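You operate a simulated robot arm through the tools that you are given. There is no shell and no other tool. Be economical: measure what you need, move in short steps, check, and stop when the job is done.

Carry out the task below with a simulated robot arm. There is one attempt and no reset: what you move stays moved.

JOB
Put the brush marked primer and the pine block in the melt tray.
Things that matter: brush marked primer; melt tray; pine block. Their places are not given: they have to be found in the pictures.

Only the result counts: the job must be done as asked and must still hold three seconds after the hand-in. Knocking over, shifting, dropping, spilling or breaking anything else fails it.

ROBOT AND FRAMES
A 5-joint arm with a two-finger parallel gripper, fixed in place. Base frame: the origin is at the foot of the arm, x ahead of it, y to its left, z up; the work surface is at about z = 0. Readings come in cm, rad, newtons and seconds.
With the tool pointing down near the work surface it reaches from about 26 to 60 cm from the base axis. Its first joint turns from -1.152 to 1.152 rad. The tool tilts only in the upright plane through the base axis and itself; it spins freely about its own axis. Payload 1.57 kg.
The tool frame sits at the grasp point between the pads (the TCP): z along the fingers, y along the line on which they close. The tips reach 3 cm beyond it. The gripper opens to 8 cm. The fingers are 1.7 cm wide and 1.2 cm thick; the gripper's body (4 by 8.2 cm) begins 8 cm behind the TCP.
Orientation is told as [roll, pitch, yaw] about the base's x, y, z axes, in that order, counted from this pose: with the fingers straight down and closing along the base's y, the tool's x points along the base's -x, its y along +y and its z along -z.

CONTROLS
- The arm moves only by the tool servo_tool. Its argument "series" is a list that holds one entry, the list of rows, each a list of 7 numbers: the gripper command, from -1 (shut) to 1 (fully open), values between in proportion, then the shift along the tool's x, y, z in units of 30 mm (1.0 is 30 mm), then the turn, a rotation vector about the tool's x, y, z in units of 6 degrees (1.0 is 6 degrees). In form: [[[grip, dx, dy, dz, ax, ay, az], ...]]. A call has 1 to 12 rows; each row shifts and turns the commanded pose from where the row before left it, along the tool's axes as they then stand. A call with a number of a shift or a turn outside -1 to 1 is refused whole. A row lasts 0.2 s, in which the tool goes at most 5 cm and 0.15 rad; a call with a longer step from one row to the next is refused whole, and so is a gripper value outside its range. A pose out of reach is approached as far as the arm can. The call stops where the force on the tool passes 40 N (or 10 N more than at its start, if that is more) or the arm is blocked; 0.2 s more then pass. The fingers move at their own pace (about 15.3 cm/s each) and stop on an object; they squeeze with about 36 N. The grip force told is the motor's: it shows also when the fingers shut on nothing. Time passes only in rows, and 0.2 s behind the last, so rows that do not move let the fingers close. The reply holds the time, the measured pose of the TCP, the force on the tool along the base axes, the opening and the grip force, in the units named above and with some noise, and new pictures: "show" is both (left out), scene, wrist or none.
- Cameras (640 x 400 px; columns grow to the right, rows downward): "scene" is fixed at [1.37, 37.94, 52.16]; the picture's right is [-0.93, -0.38, 0.00], its down [-0.22, 0.54, -0.81] and it looks along [0.31, -0.75, -0.58] (base axes); focal length 276 px, centre (320, 200). "wrist" rides on the gripper at [7.2, -0.7, -12.2] in the tool frame; the picture's right is [0.09, 1.00, 0.00], its down [-0.84, 0.08, -0.54] and it looks along [-0.54, 0.05, 0.84] (tool axes); focal length 238 px, centre (320, 200).
- probe_pixels(camera, pixels): for up to 12 pixels [column, row] of the newest picture of that camera ("zoom" is the newest enlarged one), the place [x, y, z] in the base frame of the surface seen there, good to about 0.2 cm. The clock stands still meanwhile.
- close_up(camera, box): a new picture of the part [left, top, right, bottom] of that camera's present view, enlarged. The clock stands still meanwhile.
- hand_in(): hands the job in; it is judged then, once.

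Keep the steps short. Do not move on a guess: measure, check each grasp and each placing, and mend mistakes. In all there are 60 turns and 170 pictures (those below and enlarged ones count). Leave the gripper open and the arm clear of the work at the hand-in unless told otherwise, and finish with a single line.

The tools are called by a JSON object that holds its "method" and its "body". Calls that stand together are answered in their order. servo_tool: Moves the arm, as the interface text tells. Its arguments: {"type":"object","properties":{"series":{"type":"array","items":{"type":"array","items":{"type":"array","items":{"type":"number"}}}},"show":{"type":"string","enum":["both","scene","wrist","none"]}},"required":["series"]} The other tools are called the same way: probe_pixels (camera, pixels) gives the place of the surface under pixels of a picture; close_up (camera, box) takes an enlarged picture of a part of a camera's view; hand_in () hands the job in.

At the start:

```text
t: 0.0
ee_pos: [34.88, 3.03, 33.17]
tool_rot: [0.0, 0.0, 0.0]
force: [-0.1, 0.1, 0.1]
gripper_width: 7.99
finger_force: 0.0
```

scene: 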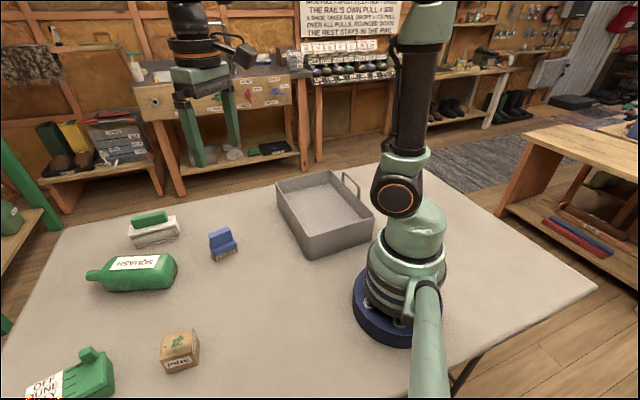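
wrist: 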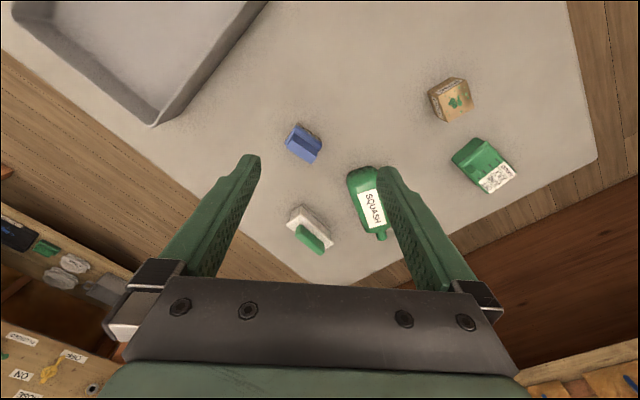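

I see a tray, a block at (180,350), a green bottle, a blue brush, a green/white brush and a green thing at the lower left. I'll enlarge them to read the marks.

{"method": "close_up", "body": {"camera": "scene", "box": [80, 200, 260, 312]}}

{"method": "close_up", "body": {"camera": "scene", "box": [0, 300, 220, 400]}}

{"method": "close_up", "body": {"camera": "wrist", "box": [270, 60, 530, 260]}}

{"method": "close_up", "body": {"camera": "scene", "box": [260, 150, 400, 270]}}

```text
3.56 times, centred on (170, 256) of scene
```

zoom: 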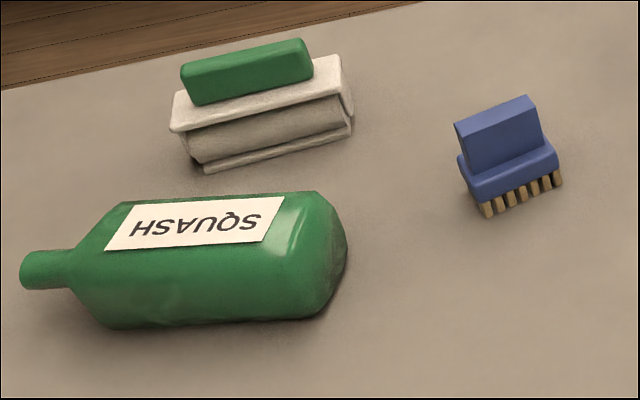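

```text
2.91 times, centred on (110, 350) of scene
```

zoom: 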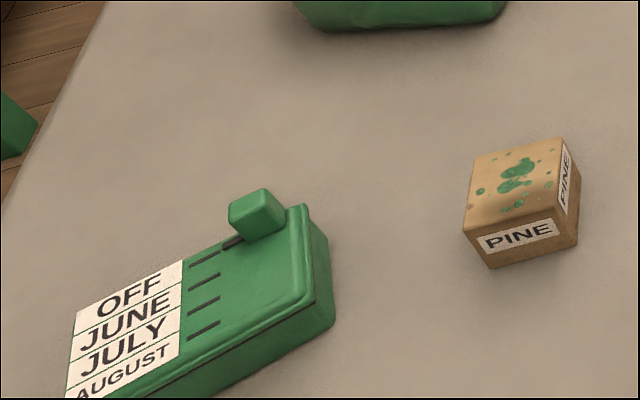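

```text
2.00 times, centred on (400, 160) of wrist
```

zoom: 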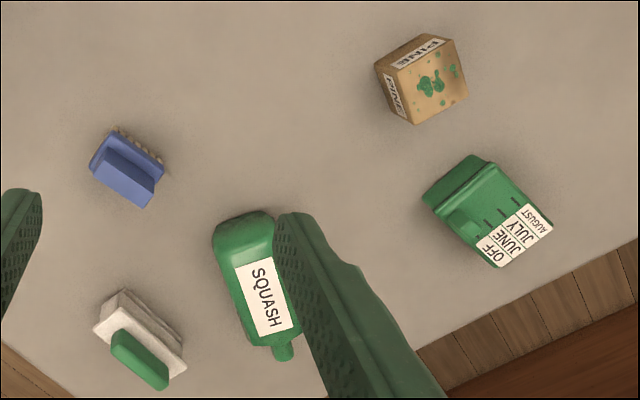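

```text
3.33 times, centred on (330, 210) of scene
```

zoom: 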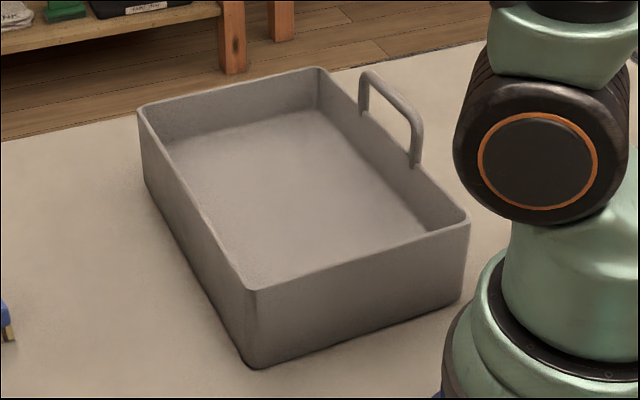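

The blue brush at (222,245) shows no label so far. I'll check the signs in the background for a key, and look closer at both brush-like items.

{"method": "close_up", "body": {"camera": "scene", "box": [290, 0, 410, 80]}}

{"method": "close_up", "body": {"camera": "scene", "box": [120, 60, 320, 170]}}

{"method": "close_up", "body": {"camera": "scene", "box": [0, 0, 160, 170]}}

{"method": "close_up", "body": {"camera": "scene", "box": [200, 222, 246, 266]}}

{"method": "close_up", "body": {"camera": "wrist", "box": [0, 190, 140, 400]}}

{"method": "probe_pixels", "body": {"camera": "scene", "pixels": [[178, 342], [165, 352], [222, 237], [222, 257], [152, 217], [135, 270], [277, 182], [329, 171], [373, 216], [308, 237], [320, 215], [312, 258]]}}

```text
5.00 times, centred on (350, 40) of scene
```

zoom: 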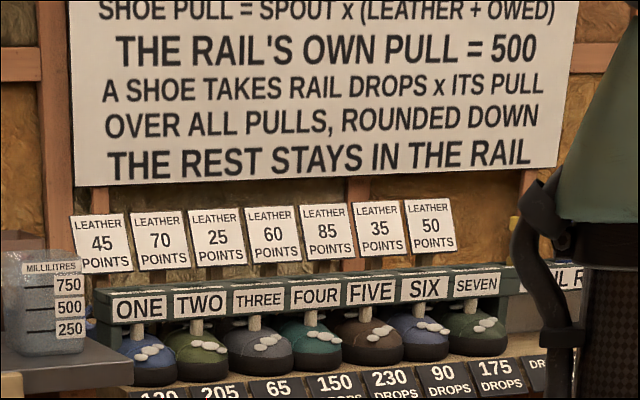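

```text
3.20 times, centred on (220, 115) of scene
```

zoom: 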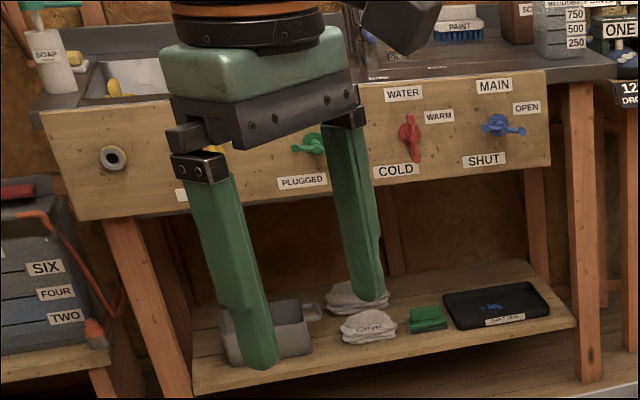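

```text
2.35 times, centred on (80, 85) of scene
```

zoom: 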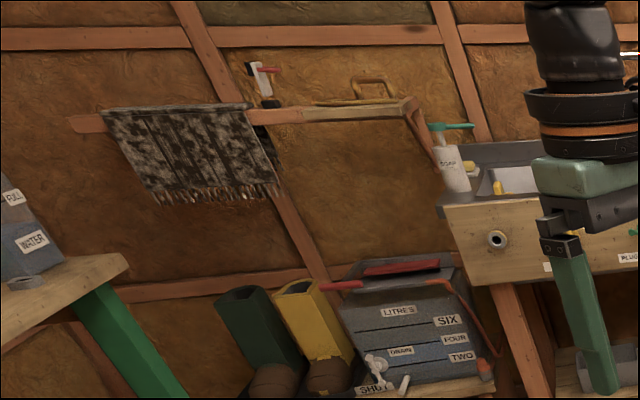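

```text
9.09 times, centred on (223, 244) of scene
```

zoom: 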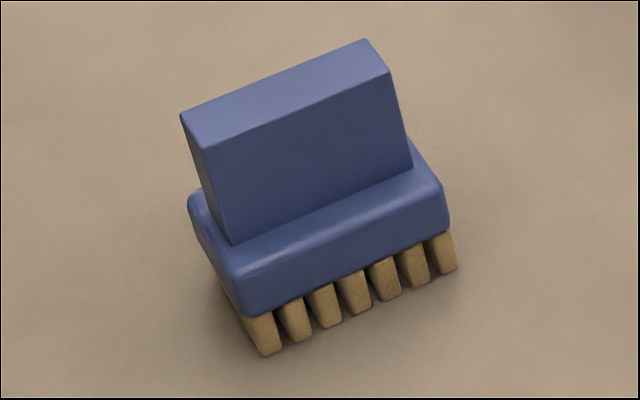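

```text
1.90 times, centred on (70, 295) of wrist
```

zoom: 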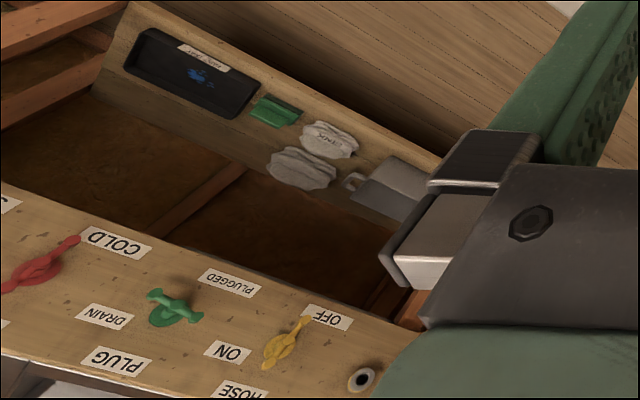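

```text
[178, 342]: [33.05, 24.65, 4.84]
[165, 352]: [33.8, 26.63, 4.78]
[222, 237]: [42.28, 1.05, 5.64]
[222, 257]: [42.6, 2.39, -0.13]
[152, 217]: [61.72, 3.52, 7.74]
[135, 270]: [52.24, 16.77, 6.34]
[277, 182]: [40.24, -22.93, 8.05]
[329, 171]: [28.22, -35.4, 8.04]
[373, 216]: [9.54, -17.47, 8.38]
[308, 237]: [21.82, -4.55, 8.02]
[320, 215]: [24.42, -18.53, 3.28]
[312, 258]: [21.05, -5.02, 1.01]
```

Scale read. The blue item is the only one with bristles, but its label isn't visible from this side, so I'll need to see its back. First I'll measure its handle edges and the block's corners.

{"method": "probe_pixels", "body": {"camera": "scene", "pixels": [[208.5, 235], [227.5, 227.5], [211.3, 237.5], [229.8, 230.5], [217, 268], [165, 336.5], [193, 330], [189.5, 352.5], [161.5, 359], [210, 262], [245, 255], [170, 371]]}}

{"method": "close_up", "body": {"camera": "scene", "box": [230, 50, 310, 90]}}

{"method": "servo_tool", "body": {"series": [[[1, 0, 0, 0, 0, 0, 1], [1, 0, 0, 0, 0, 0, 1], [1, 0, 0, 0, 0, 0, 1], [1, 0, 0, 0, 0, 0, 1], [1, 0, 0, 0, 0, 0, 1], [1, 0, 0, 0, 0, 0, 1], [1, 0, 0, 0, 0, 0, 1], [1, 0, 0, 0, 0, 0, 1], [1, 0, 0, 0, 0, 0, 1], [1, 0, 0, 0, 0, 0, 1], [1, 0, 0, 0, 0, 0, 1], [1, 0, 0, 0, 0, 0, 1]]]}}

```text
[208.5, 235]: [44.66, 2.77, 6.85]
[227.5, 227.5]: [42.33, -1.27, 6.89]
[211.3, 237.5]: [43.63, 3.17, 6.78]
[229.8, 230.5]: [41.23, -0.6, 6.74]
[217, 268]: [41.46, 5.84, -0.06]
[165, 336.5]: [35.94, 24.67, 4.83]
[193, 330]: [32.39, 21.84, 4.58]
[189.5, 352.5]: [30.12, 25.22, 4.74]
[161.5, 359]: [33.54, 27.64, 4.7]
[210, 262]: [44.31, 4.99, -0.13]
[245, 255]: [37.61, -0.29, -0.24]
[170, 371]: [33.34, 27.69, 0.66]
```

```text
8.00 times, centred on (270, 70) of scene
```

zoom: 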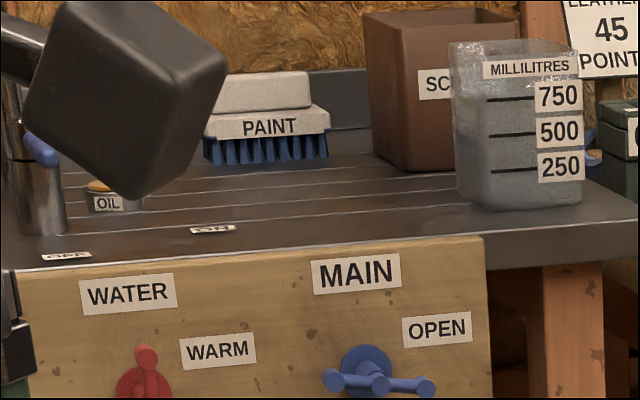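

```text
t: 2.6
ee_pos: [34.95, 2.97, 32.99]
tool_rot: [0.002, 0.0, -1.259]
force: [0.4, -0.1, -0.9]
gripper_width: 8.01
finger_force: 0.0
```

scene: 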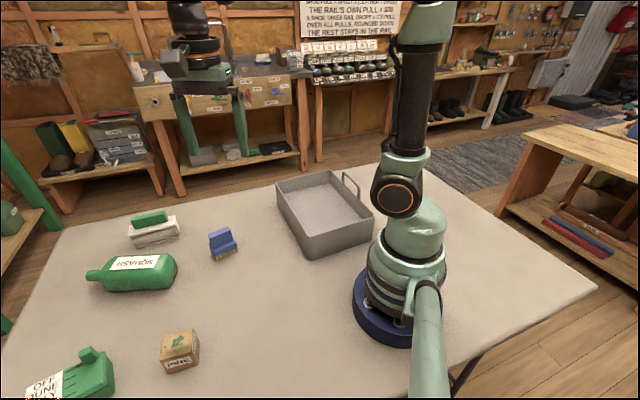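
wrist: 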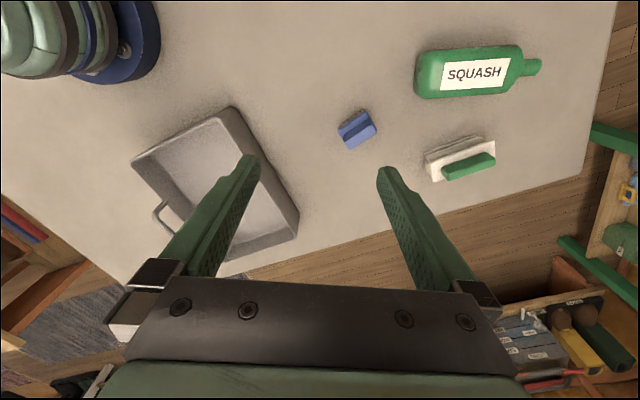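

The label still isn't visible. I'll keep spinning the tool so the wrist camera sees the far side of the brush (the +x, −y side).

{"method": "servo_tool", "body": {"series": [[[1, 0, 0, 0, 0, 0, 1], [1, 0, 0, 0, 0, 0, 1], [1, 0, 0, 0, 0, 0, 1], [1, 0, 0, 0, 0, 0, 1], [1, 0, 0, 0, 0, 0, 1], [1, 0, 0, 0, 0, 0, 1], [1, 0, 0, 0, 0, 0, 1], [1, 0, 0, 0, 0, 0, 1], [1, 0, 0, 0, 0, 0, 1], [1, 0, 0, 0, 0, 0, 1], [1, 0, 0, 0, 0, 0, 1], [1, 0, 0, 0, 0, 0, 1]]], "show": "none"}}

{"method": "servo_tool", "body": {"series": [[[1, 0, 0, 0, 0, 0, 1], [1, 0, 0, 0, 0, 0, 1], [1, 0, 0, 0, 0, 0, 1], [1, 0, 0, 0, 0, 0, 1], [1, 0, 0, 0, 0, 0, 1], [1, 0, 0, 0, 0, 0, 1], [1, 0, 0, 0, 0, 0, 1], [1, 0, 0, 0, 0, 0, 1], [1, 0, 0, 0, 0, 0, 1], [1, 0, 0, 0, 0, 0, 1], [1, 0, 0, 0, 0, 0, 1]]], "show": "wrist"}}

```text
t: 5.2
ee_pos: [34.9, 3.04, 32.99]
tool_rot: [0.0, 0.0, -2.514]
force: [0.1, 0.7, -0.5]
gripper_width: 8.0
finger_force: 0.1
```

```text
t: 7.6
ee_pos: [27.66, -20.95, 33.11]
tool_rot: [0.0, 0.0, 2.624]
force: [0.3, 0.3, -0.3]
gripper_width: 7.99
finger_force: 0.0
out of reach, approached as far as the arm can: row 5, 6, 7, 8, 9, 10, 11
```

wrist: 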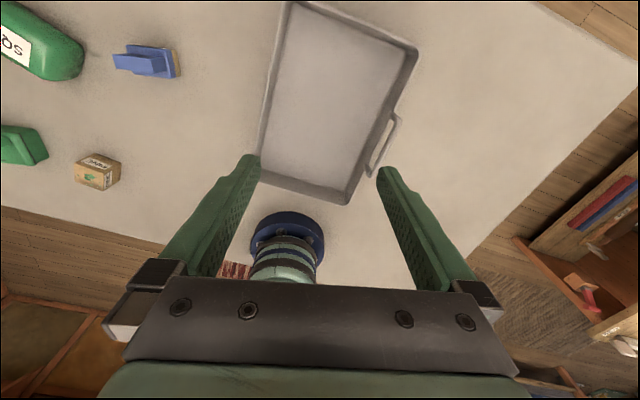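

The spin reached a limit and the arm swung out to (27.7, −21), well above everything. From here the brush shows at (147,62), so I'll enlarge it.

{"method": "close_up", "body": {"camera": "wrist", "box": [100, 30, 196, 90]}}

```text
6.67 times, centred on (148, 60) of wrist
```

zoom: 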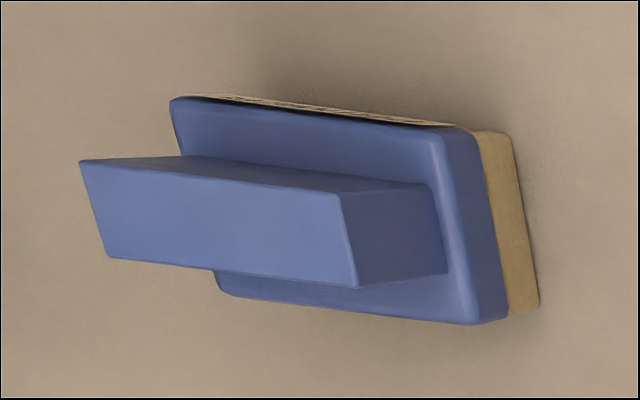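

This end has no label either, and the long side facing +x is still hidden. I'll turn back within the limit and check the pose, then go beyond the brush.

{"method": "servo_tool", "body": {"series": [[[1, 0, 0, 0, 0, 0, -1], [1, 0, 0, 0, 0, 0, -1], [1, 0, 0, 0, 0, 0, -1], [1, 0, 0, 0, 0, 0, -1], [1, 0, 0, 0, 0, 0, -1], [1, 0, 0, 0, 0, 0, -1], [1, 0, 0, 0, 0, 0, -1], [1, 0, 0, 0, 0, 0, -0.5]]], "show": "none"}}

```text
t: 9.4
ee_pos: [27.62, -21.02, 33.01]
tool_rot: [0.0, -0.001, -2.879]
force: [0.4, 0.1, -0.6]
gripper_width: 8.01
finger_force: 0.0
```

The pose was rebased to (27.6, −21), yaw −2.88. Next I move high over to about (49, −8, 27) so I can look back at the brush's far side.

{"method": "servo_tool", "body": {"series": [[[1, 1, -0.29, 0.25, 0, 0, 0], [1, 1, -0.29, 0.25, 0, 0, 0], [1, 1, -0.29, 0.25, 0, 0, 0], [1, 1, -0.29, 0.25, 0, 0, 0], [1, 1, -0.29, 0.25, 0, 0, 0], [1, 1, -0.29, 0.25, 0, 0, 0], [1, 1, -0.29, 0.25, 0, 0, 0], [1, 1, -0.29, 0.25, 0, 0, 0]]], "show": "wrist"}}

```text
t: 11.2
ee_pos: [48.98, -8.06, 26.96]
tool_rot: [0.0, 0.0, -2.88]
force: [0.5, 0.6, 0.4]
gripper_width: 8.01
finger_force: 0.1
```

wrist: 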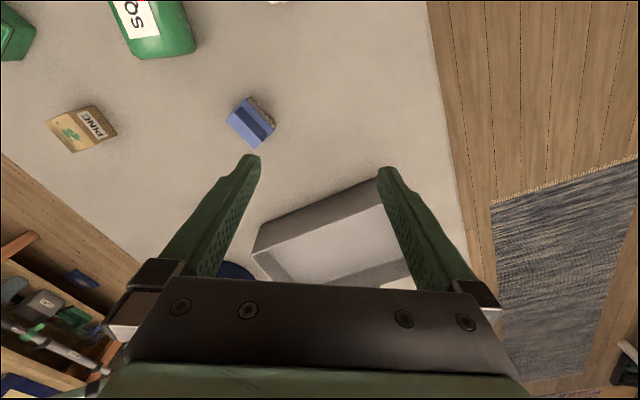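

{"method": "close_up", "body": {"camera": "wrist", "box": [215, 85, 287, 160]}}

{"method": "close_up", "body": {"camera": "wrist", "box": [0, 0, 320, 160]}}

```text
5.33 times, centred on (251, 122) of wrist
```

zoom: 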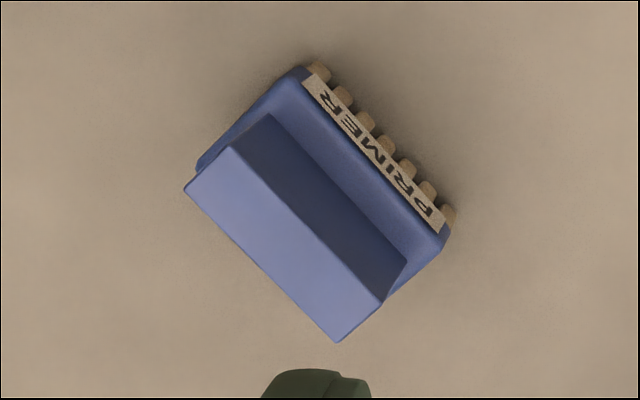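

```text
2.00 times, centred on (160, 80) of wrist
```

zoom: 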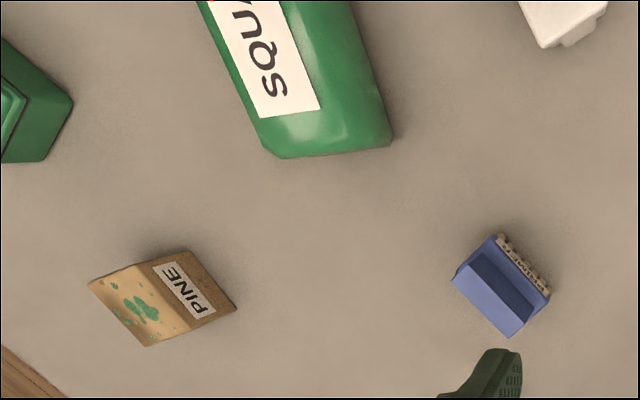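

The label PRIMER is confirmed on the blue brush. The handle is centred near (43, 1), with its long axis at about 60°, so I'll turn to yaw −2.09 and stand above it.

{"method": "probe_pixels", "body": {"camera": "wrist", "pixels": [[256, 110], [268, 125], [245, 126], [257, 98], [91, 122], [75, 132], [285, 245], [300, 270]]}}

{"method": "servo_tool", "body": {"series": [[[1, 0, 0, 0, 0, 0, -1], [1, 0, 0, 0, 0, 0, -1], [1, 0, 0, 0, 0, 0, -1], [1, 0, 0, 0, 0, 0, -1], [1, 0, 0, 0, 0, 0, -1], [1, 0, 0, 0, 0, 0, -1], [1, 0, 0, 0, 0, 0, -1], [1, 0, 0, 0, 0, 0, -0.5], [1, 0.4, -0.81, 0.5, 0, 0, 0], [1, 0.4, -0.81, 0.5, 0, 0, 0], [1, 0.4, -0.81, 0.5, 0, 0, 0], [1, 0.4, -0.81, 0.5, 0, 0, 0]]]}}

```text
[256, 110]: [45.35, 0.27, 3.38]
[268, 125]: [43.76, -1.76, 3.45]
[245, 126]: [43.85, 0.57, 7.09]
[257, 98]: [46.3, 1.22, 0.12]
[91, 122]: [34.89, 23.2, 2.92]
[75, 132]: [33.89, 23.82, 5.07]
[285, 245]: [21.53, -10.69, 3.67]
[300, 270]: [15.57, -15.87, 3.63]
```

```text
t: 13.8
ee_pos: [42.94, 1.05, 20.96]
tool_rot: [0.0, 0.0, -2.095]
force: [0.3, -0.1, 0.6]
gripper_width: 8.0
finger_force: 0.1
```

scene: 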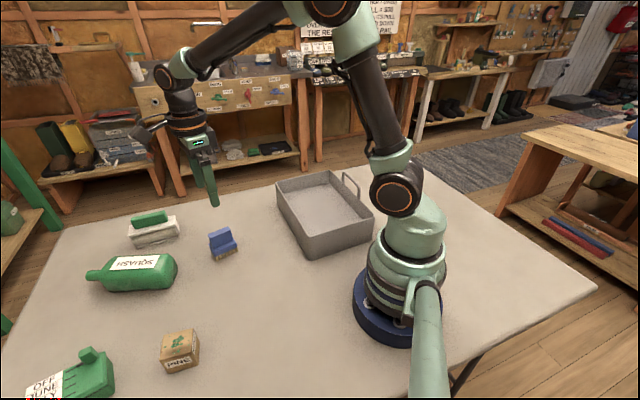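
wrist: 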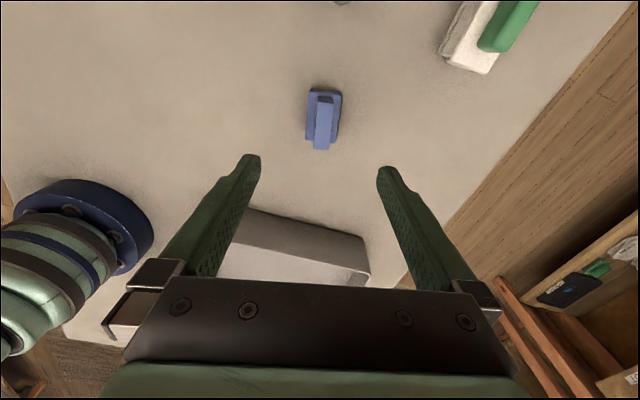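

The handle is in line between the fingers, at column 322. I'll measure its top corners to confirm the centre.

{"method": "probe_pixels", "body": {"camera": "wrist", "pixels": [[316, 118], [330, 118], [315, 147], [329, 147], [323, 115], [310, 120], [338, 120]]}}

```text
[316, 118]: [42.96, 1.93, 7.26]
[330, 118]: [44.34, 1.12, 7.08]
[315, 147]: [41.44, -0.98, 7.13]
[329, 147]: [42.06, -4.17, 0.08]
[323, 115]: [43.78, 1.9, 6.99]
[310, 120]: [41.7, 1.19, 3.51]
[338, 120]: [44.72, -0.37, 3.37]
```

The centre is 0.4 cm off along the closing line. I'll correct that and go down to TCP z about 6.9, with the tips just above the brush's plate at 3.4, then close.

{"method": "servo_tool", "body": {"series": [[[1, 0, 0.13, 0.94, 0, 0, 0], [1, 0, 0, 0.94, 0, 0, 0], [1, 0, 0, 0.94, 0, 0, 0], [1, 0, 0, 0.94, 0, 0, 0], [1, 0, 0, 0.93, 0, 0, 0], [1, 0, 0, 0, 0, 0, 0], [-1, 0, 0, 0, 0, 0, 0], [-1, 0, 0, 0, 0, 0, 0], [-1, 0, 0, 0, 0, 0, 0], [-1, 0, 0, 0, 0, 0, 0]]]}}

```text
t: 16.0
ee_pos: [43.32, 0.87, 6.97]
tool_rot: [-0.001, 0.0, -2.095]
force: [0.2, 0.0, -0.1]
gripper_width: 1.7
finger_force: 32.3
```

scene: 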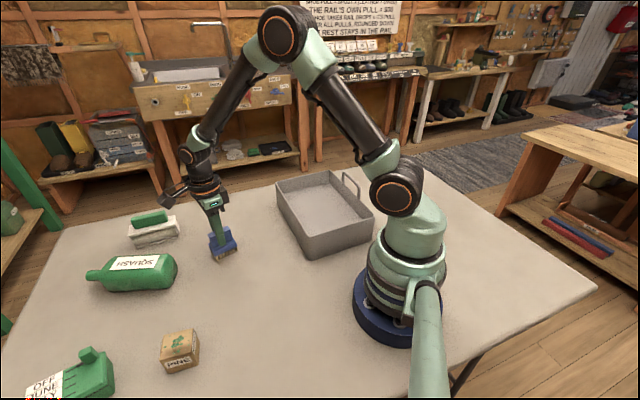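
wrist: 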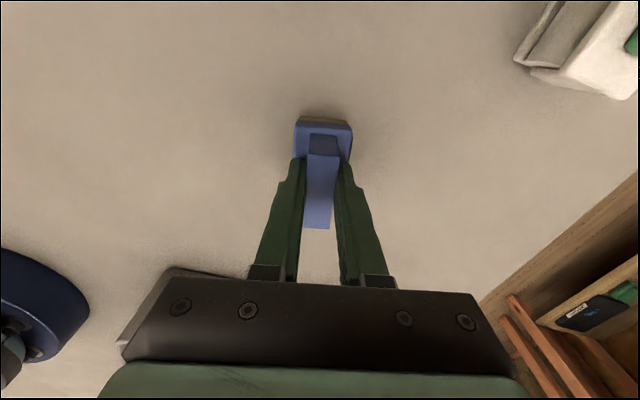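

It's gripped at an opening of 1.7 cm. I'll lift 13 cm and measure the tray again.

{"method": "servo_tool", "body": {"series": [[[-1, 0, 0, -0.5, 0, 0, 0], [-1, 0, 0, -0.9, 0, 0, 0], [-1, 0, 0, -1, 0, 0, 0], [-1, 0, 0, -1, 0, 0, 0], [-1, 0, 0, -1, 0, 0, 0]]], "show": "scene"}}

{"method": "probe_pixels", "body": {"camera": "scene", "pixels": [[305, 185], [325, 190], [340, 200], [350, 215], [330, 222], [315, 230], [276, 184], [329, 171], [373, 213], [308, 236], [345, 175], [358, 196]]}}

```text
t: 17.2
ee_pos: [43.47, 0.7, 20.24]
tool_rot: [-0.001, 0.0, -2.095]
force: [-1.0, 0.9, 0.1]
gripper_width: 1.71
finger_force: 32.3
```

scene: 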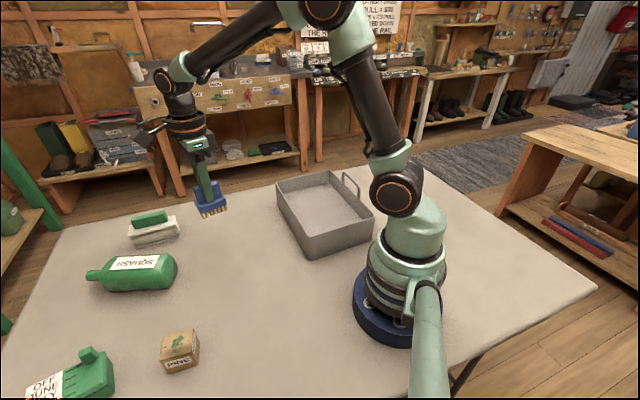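

```text
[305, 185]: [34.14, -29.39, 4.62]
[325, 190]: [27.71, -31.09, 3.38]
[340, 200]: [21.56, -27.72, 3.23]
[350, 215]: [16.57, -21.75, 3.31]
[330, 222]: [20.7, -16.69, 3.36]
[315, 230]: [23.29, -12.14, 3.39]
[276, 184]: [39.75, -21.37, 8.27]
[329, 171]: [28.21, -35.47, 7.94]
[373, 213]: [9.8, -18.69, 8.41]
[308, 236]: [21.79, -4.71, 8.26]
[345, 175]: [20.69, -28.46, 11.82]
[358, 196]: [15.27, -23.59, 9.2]
```

The brush is held. The tray floor is at z 3.35, the rim at 8.2 and the centre near (25, −20). I'll carry the brush to (28.6, −23.8).

{"method": "servo_tool", "body": {"series": [[[-1, -0.955, -0.021, 0, 0, 0, 0], [-1, -0.955, -0.021, 0, 0, 0, 0], [-1, -0.955, -0.021, 0, 0, 0, 0], [-1, -0.955, -0.021, 0, 0, 0, 0], [-1, -0.955, -0.021, 0, 0, 0, 0], [-1, -0.955, -0.021, 0, 0, 0, 0], [-1, -0.955, -0.021, 0, 0, 0, 0], [-1, -0.955, -0.021, 0, 0, 0, 0], [-1, -0.955, -0.021, 0, 0, 0, 0], [-1, -0.955, -0.021, 0, 0, 0, 0]]]}}

```text
t: 19.4
ee_pos: [28.51, -23.55, 20.15]
tool_rot: [0.001, 0.0, -2.095]
force: [-0.1, -0.3, 0.0]
gripper_width: 1.69
finger_force: 32.7
```

scene: 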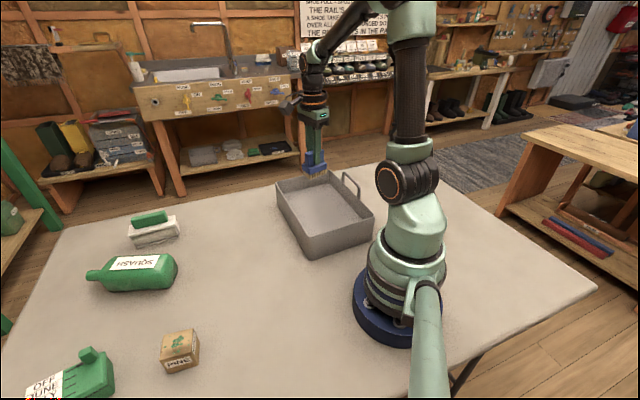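
wrist: 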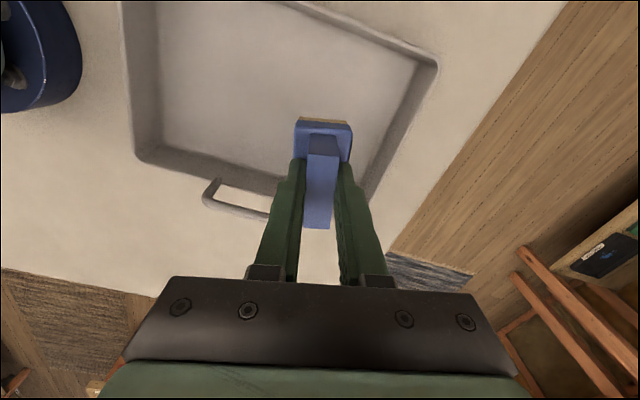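

The brush is over the tray. I'll lower it to about 10.45, just above floor contact, without releasing yet.

{"method": "servo_tool", "body": {"series": [[[-1, 0, 0, 0.9, 0, 0, 0], [-1, 0, 0, 0.9, 0, 0, 0], [-1, 0, 0, 0.9, 0, 0, 0], [-1, 0, 0, 0.4, 0, 0, 0], [-1, 0, 0, 0.13, 0, 0, 0], [-1, 0, 0, 0, 0, 0, 0]]]}}

```text
t: 20.8
ee_pos: [28.54, -23.7, 10.54]
tool_rot: [0.0, 0.0, -2.095]
force: [-0.1, -0.4, -0.7]
gripper_width: 1.68
finger_force: 32.6
```

scene: 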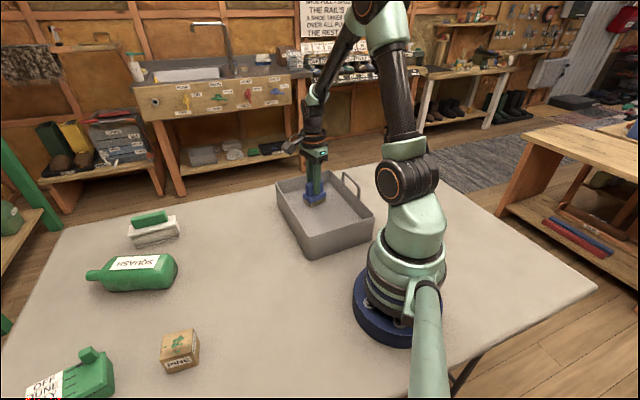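
wrist: 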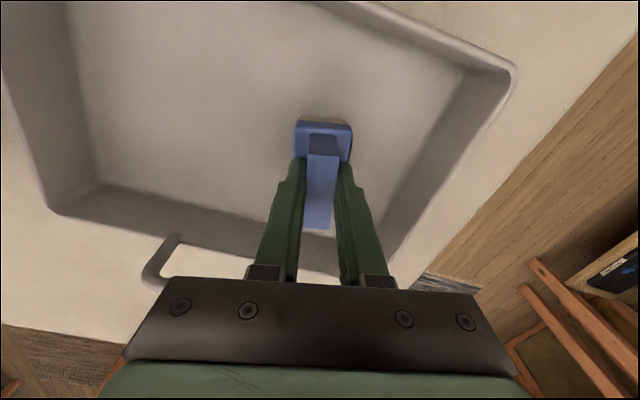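

There's no contact yet. I'll lower the last 2 mm, open to about 4 cm, wait, then rise straight up.

{"method": "servo_tool", "body": {"series": [[[-1, 0, 0, 0.06, 0, 0, 0], [-1, 0, 0, 0, 0, 0, 0], [0, 0, 0, 0, 0, 0, 0], [0, 0, 0, 0, 0, 0, 0], [0, 0, 0, -0.3, 0, 0, 0], [0, 0, 0, -0.7, 0, 0, 0], [0, 0, 0, -1, 0, 0, 0], [0, 0, 0, -1, 0, 0, 0], [0, 0, 0, -1, 0, 0, 0]]]}}

```text
t: 22.8
ee_pos: [28.6, -23.52, 22.21]
tool_rot: [0.001, 0.0, -2.094]
force: [-0.4, -0.1, 0.0]
gripper_width: 4.0
finger_force: 0.1
```

scene: 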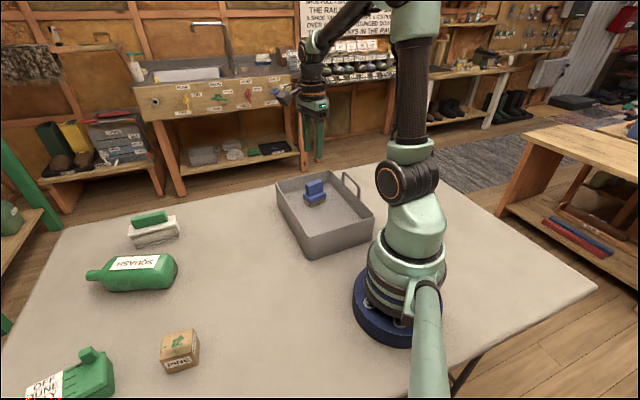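
wrist: 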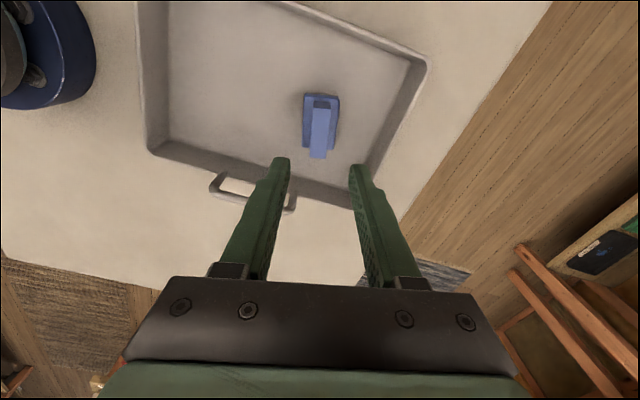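

The brush stands in the tray. For the block, centred near (33, 24.9) with edges at about 37° and 127°, I'll turn to yaw −0.93 and then cross over high up.

{"method": "servo_tool", "body": {"series": [[[1, 0, 0, 0, 0, 0, -0.93], [1, 0, 0, 0, 0, 0, -0.93], [1, 0, 0, 0, 0, 0, -0.93], [1, 0, 0, 0, 0, 0, -0.93], [1, 0, 0, 0, 0, 0, -0.93], [1, 0, 0, 0, 0, 0, -0.93], [1, 0, 0, 0, 0, 0, -0.93], [1, 0, 0, 0, 0, 0, -0.93], [1, 0, 0, 0, 0, 0, -0.93], [1, 0, 0, 0, 0, 0, -0.93], [1, 0, 0, 0, 0, 0, -0.93], [1, 0, 0, 0, 0, 0, -0.9]]], "show": "none"}}

{"method": "servo_tool", "body": {"series": [[[1, 1, 0.903, 0, 0, 0, 0], [1, 1, 0.903, 0, 0, 0, 0], [1, 1, 0.903, 0, 0, 0, 0], [1, 1, 0.903, 0, 0, 0, 0], [1, 1, 0.903, 0, 0, 0, 0], [1, 1, 0.903, 0, 0, 0, 0], [1, 1, 0.903, 0, 0, 0, 0], [1, 1, 0.903, 0, 0, 0, 0], [1, 1, 0.903, 0, 0, 0, 0], [1, 1, 0.903, 0, 0, 0, 0], [1, 1, 0.903, 0, 0, 0, 0], [1, 1, 0.903, 0, 0, 0, 0]]]}}

```text
t: 25.4
ee_pos: [28.53, -23.73, 22.29]
tool_rot: [0.0, -0.002, -0.926]
force: [0.6, 0.2, -0.3]
gripper_width: 7.98
finger_force: 0.0
```

```text
t: 28.0
ee_pos: [32.83, 24.84, 22.25]
tool_rot: [0.0, 0.0, -0.93]
force: [-0.1, -0.5, 0.5]
gripper_width: 8.01
finger_force: 0.0
```

scene: 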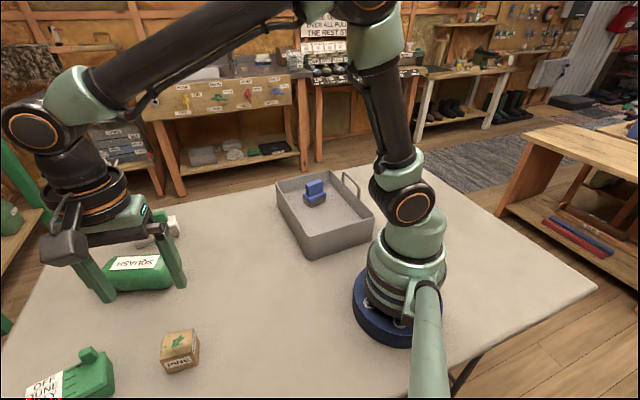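
wrist: 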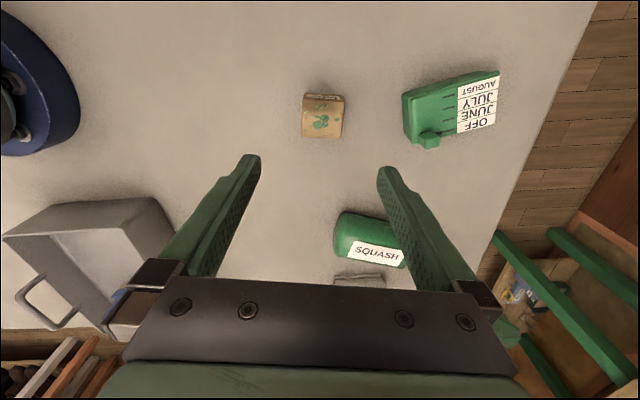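

It's well aligned and the timer box is clear of the right finger. I'll measure the block's top edges.

{"method": "probe_pixels", "body": {"camera": "wrist", "pixels": [[304, 120], [340, 120], [322, 102], [321, 134], [322, 118], [405, 125], [303, 134], [338, 134]]}}

```text
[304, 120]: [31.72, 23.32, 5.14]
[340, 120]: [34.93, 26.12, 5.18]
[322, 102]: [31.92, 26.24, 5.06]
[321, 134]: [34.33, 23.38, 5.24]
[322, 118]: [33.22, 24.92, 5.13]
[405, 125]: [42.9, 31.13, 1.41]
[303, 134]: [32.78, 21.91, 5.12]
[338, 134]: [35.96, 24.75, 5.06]
```

The centre is at about (33.2, 24.8). I'll correct by 3 mm, go down to TCP z about 3.6 and close.

{"method": "servo_tool", "body": {"series": [[[1, -0.07, 0.11, 0.95, 0, 0, 0], [1, 0, 0, 0.95, 0, 0, 0], [1, 0, 0, 0.95, 0, 0, 0], [1, 0, 0, 0.95, 0, 0, 0], [1, 0, 0, 0.95, 0, 0, 0], [1, 0, 0, 0.95, 0, 0, 0], [1, 0, 0, 0.5, 0, 0, 0], [1, 0, 0, 0, 0, 0, 0], [-1, 0, 0, 0, 0, 0, 0], [-1, 0, 0, 0, 0, 0, 0], [-1, 0, 0, 0, 0, 0, 0]]]}}

```text
t: 30.4
ee_pos: [33.5, 24.76, 3.49]
tool_rot: [-0.001, 0.0, -0.929]
force: [0.6, -0.4, 0.6]
gripper_width: 4.92
finger_force: 35.9
```

scene: 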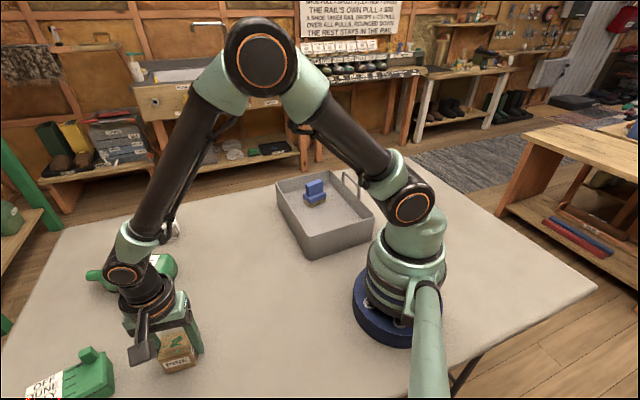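
wrist: 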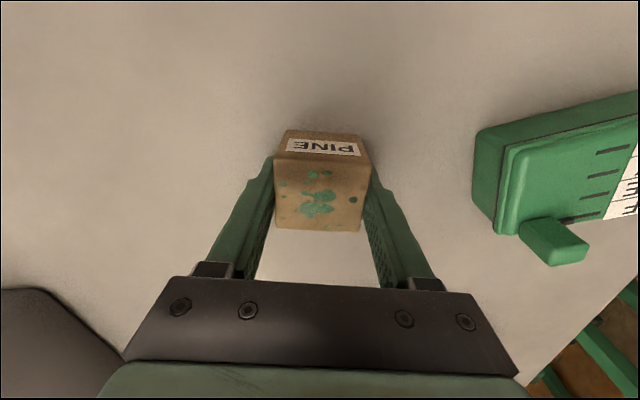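

The block is gripped at 4.92 cm. I'll lift it to about 18 and carry it in two legs, keeping more than 28 cm from the base.

{"method": "servo_tool", "body": {"series": [[[-1, 0, 0, -0.5, 0, 0, 0], [-1, 0, 0, -1, 0, 0, 0], [-1, 0, 0, -1, 0, 0, 0], [-1, 0, 0, -1, 0, 0, 0], [-1, 0, 0, -1, 0, 0, 0], [-1, 0, 0, -0.3, 0, 0, 0]]], "show": "none"}}

{"method": "servo_tool", "body": {"series": [[[-1, -0.895, -0.669, 0, 0, 0, 0], [-1, -0.895, -0.669, 0, 0, 0, 0], [-1, -0.895, -0.669, 0, 0, 0, 0], [-1, -0.895, -0.669, 0, 0, 0, 0], [-1, -0.895, -0.669, 0, 0, 0, 0], [-1, -0.895, -0.669, 0, 0, 0, 0], [-1, -0.895, -0.669, 0, 0, 0, 0], [-1, -0.895, -0.669, 0, 0, 0, 0]]], "show": "scene"}}

{"method": "servo_tool", "body": {"series": [[[-1, -0.31, -0.953, 0, 0, 0, 0], [-1, -0.31, -0.953, 0, 0, 0, 0], [-1, -0.31, -0.953, 0, 0, 0, 0], [-1, -0.31, -0.953, 0, 0, 0, 0], [-1, -0.31, -0.953, 0, 0, 0, 0], [-1, -0.31, -0.953, 0, 0, 0, 0]]]}}

```text
t: 31.8
ee_pos: [33.46, 24.71, 18.07]
tool_rot: [0.0, 0.001, -0.928]
force: [-0.1, 0.2, -0.8]
gripper_width: 4.92
finger_force: 35.9
```

```text
t: 33.6
ee_pos: [33.37, -2.08, 18.01]
tool_rot: [-0.001, 0.0, -0.929]
force: [0.2, 0.6, -1.4]
gripper_width: 4.95
finger_force: 36.2
```

scene: 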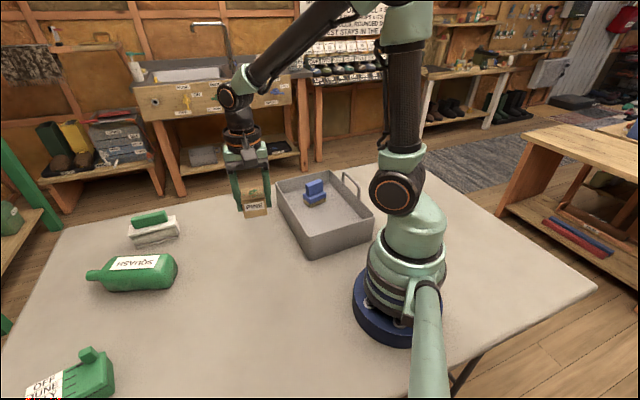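

```text
t: 35.0
ee_pos: [23.07, -17.02, 17.89]
tool_rot: [-0.001, 0.002, -0.927]
force: [0.6, -0.6, -0.1]
gripper_width: 4.89
finger_force: 36.2
```

scene: 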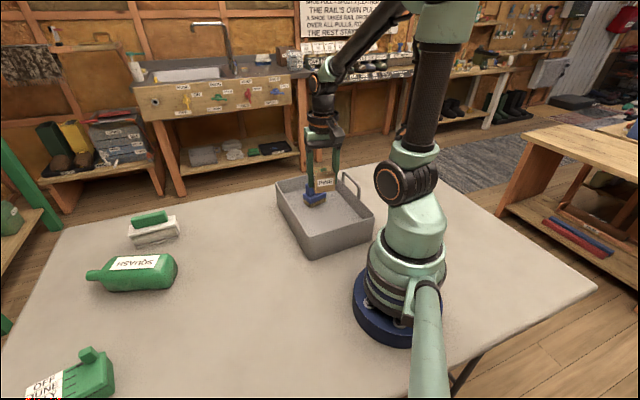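
wrist: 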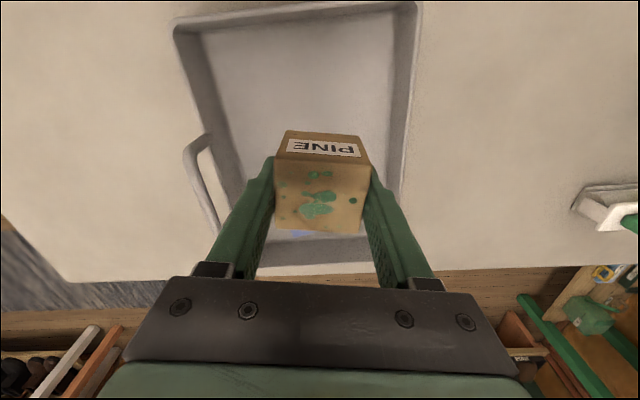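

The block is above the free part of the tray, clear of the brush. I'll lower it to about 7.0, just above contact.

{"method": "servo_tool", "body": {"series": [[[-1, 0, 0, 0.9, 0, 0, 0], [-1, 0, 0, 0.9, 0, 0, 0], [-1, 0, 0, 0.9, 0, 0, 0], [-1, 0, 0, 0.6, 0, 0, 0], [-1, 0, 0, 0.33, 0, 0, 0], [-1, 0, 0, 0, 0, 0, 0]]]}}

```text
t: 36.4
ee_pos: [22.97, -16.97, 7.15]
tool_rot: [-0.001, 0.0, -0.928]
force: [-0.5, -0.4, -0.8]
gripper_width: 4.93
finger_force: 35.8
```

scene: 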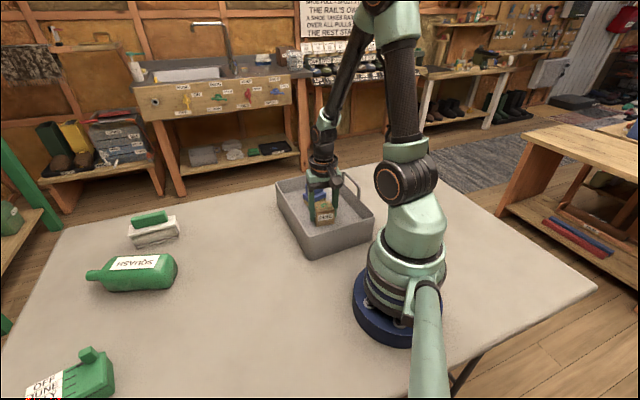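
wrist: 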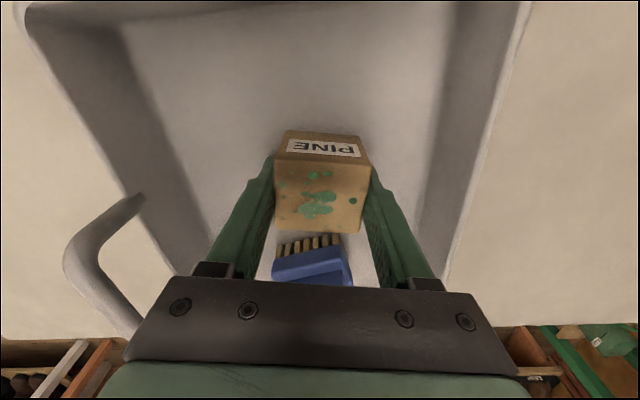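

All is clear. I'll lower the last 2.5 mm, open to about 6.4 cm and rise.

{"method": "servo_tool", "body": {"series": [[[-1, 0, 0, 0.08, 0, 0, 0], [-1, 0, 0, 0, 0, 0, 0], [0.6, 0, 0, 0, 0, 0, 0], [0.6, 0, 0, 0, 0, 0, 0], [0.6, 0, 0, -0.3, 0, 0, 0], [0.6, 0, 0, -0.7, 0, 0, 0], [0.6, 0, 0, -1, 0, 0, 0], [0.6, 0, 0, -1, 0, 0, 0], [0.6, 0, 0, -1, 0, 0, 0], [0.6, 0, 0, -1, 0, 0, 0]]]}}

```text
t: 38.6
ee_pos: [23.12, -17.13, 22.2]
tool_rot: [0.001, 0.0, -0.928]
force: [-1.0, 0.4, 0.3]
gripper_width: 6.4
finger_force: 0.0
```

scene: 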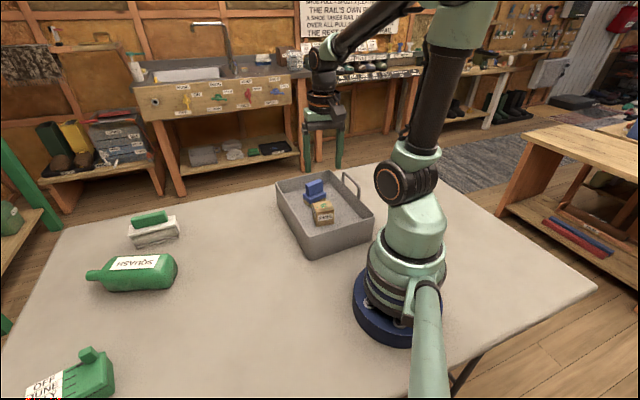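
wrist: 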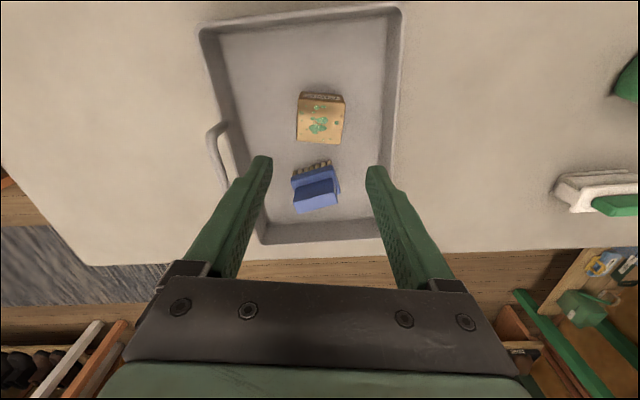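

Both objects stand in the tray and nothing else has moved. I'll open the gripper fully and rise clear, then check once more.

{"method": "servo_tool", "body": {"series": [[[1, 0, 0, -1, 0, 0, 0], [1, 0, 0, -1, 0, 0, 0], [1, 0, 0, -0.5, 0, 0, 0], [1, 0, 0, 0, 0, 0, 0]]], "show": "none"}}

{"method": "close_up", "body": {"camera": "scene", "box": [230, 140, 400, 270]}}

```text
t: 39.6
ee_pos: [23.01, -17.07, 29.5]
tool_rot: [-0.002, -0.002, -0.928]
force: [0.3, 0.0, -1.3]
gripper_width: 8.01
finger_force: 0.2
```

```text
3.08 times, centred on (315, 205) of scene
```

zoom: 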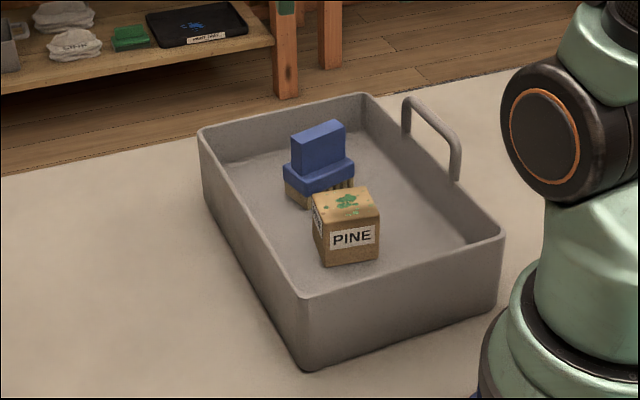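

The brush and block stand upright in the tray, the gripper is open and the arm is clear, so I'm handing in.

{"method": "hand_in", "body": {}}

```text
The job is handed in.
```

The brush marked primer and the pine block are both standing in the tray on the table, the only tray in reach; I saw no "melt" label on it.
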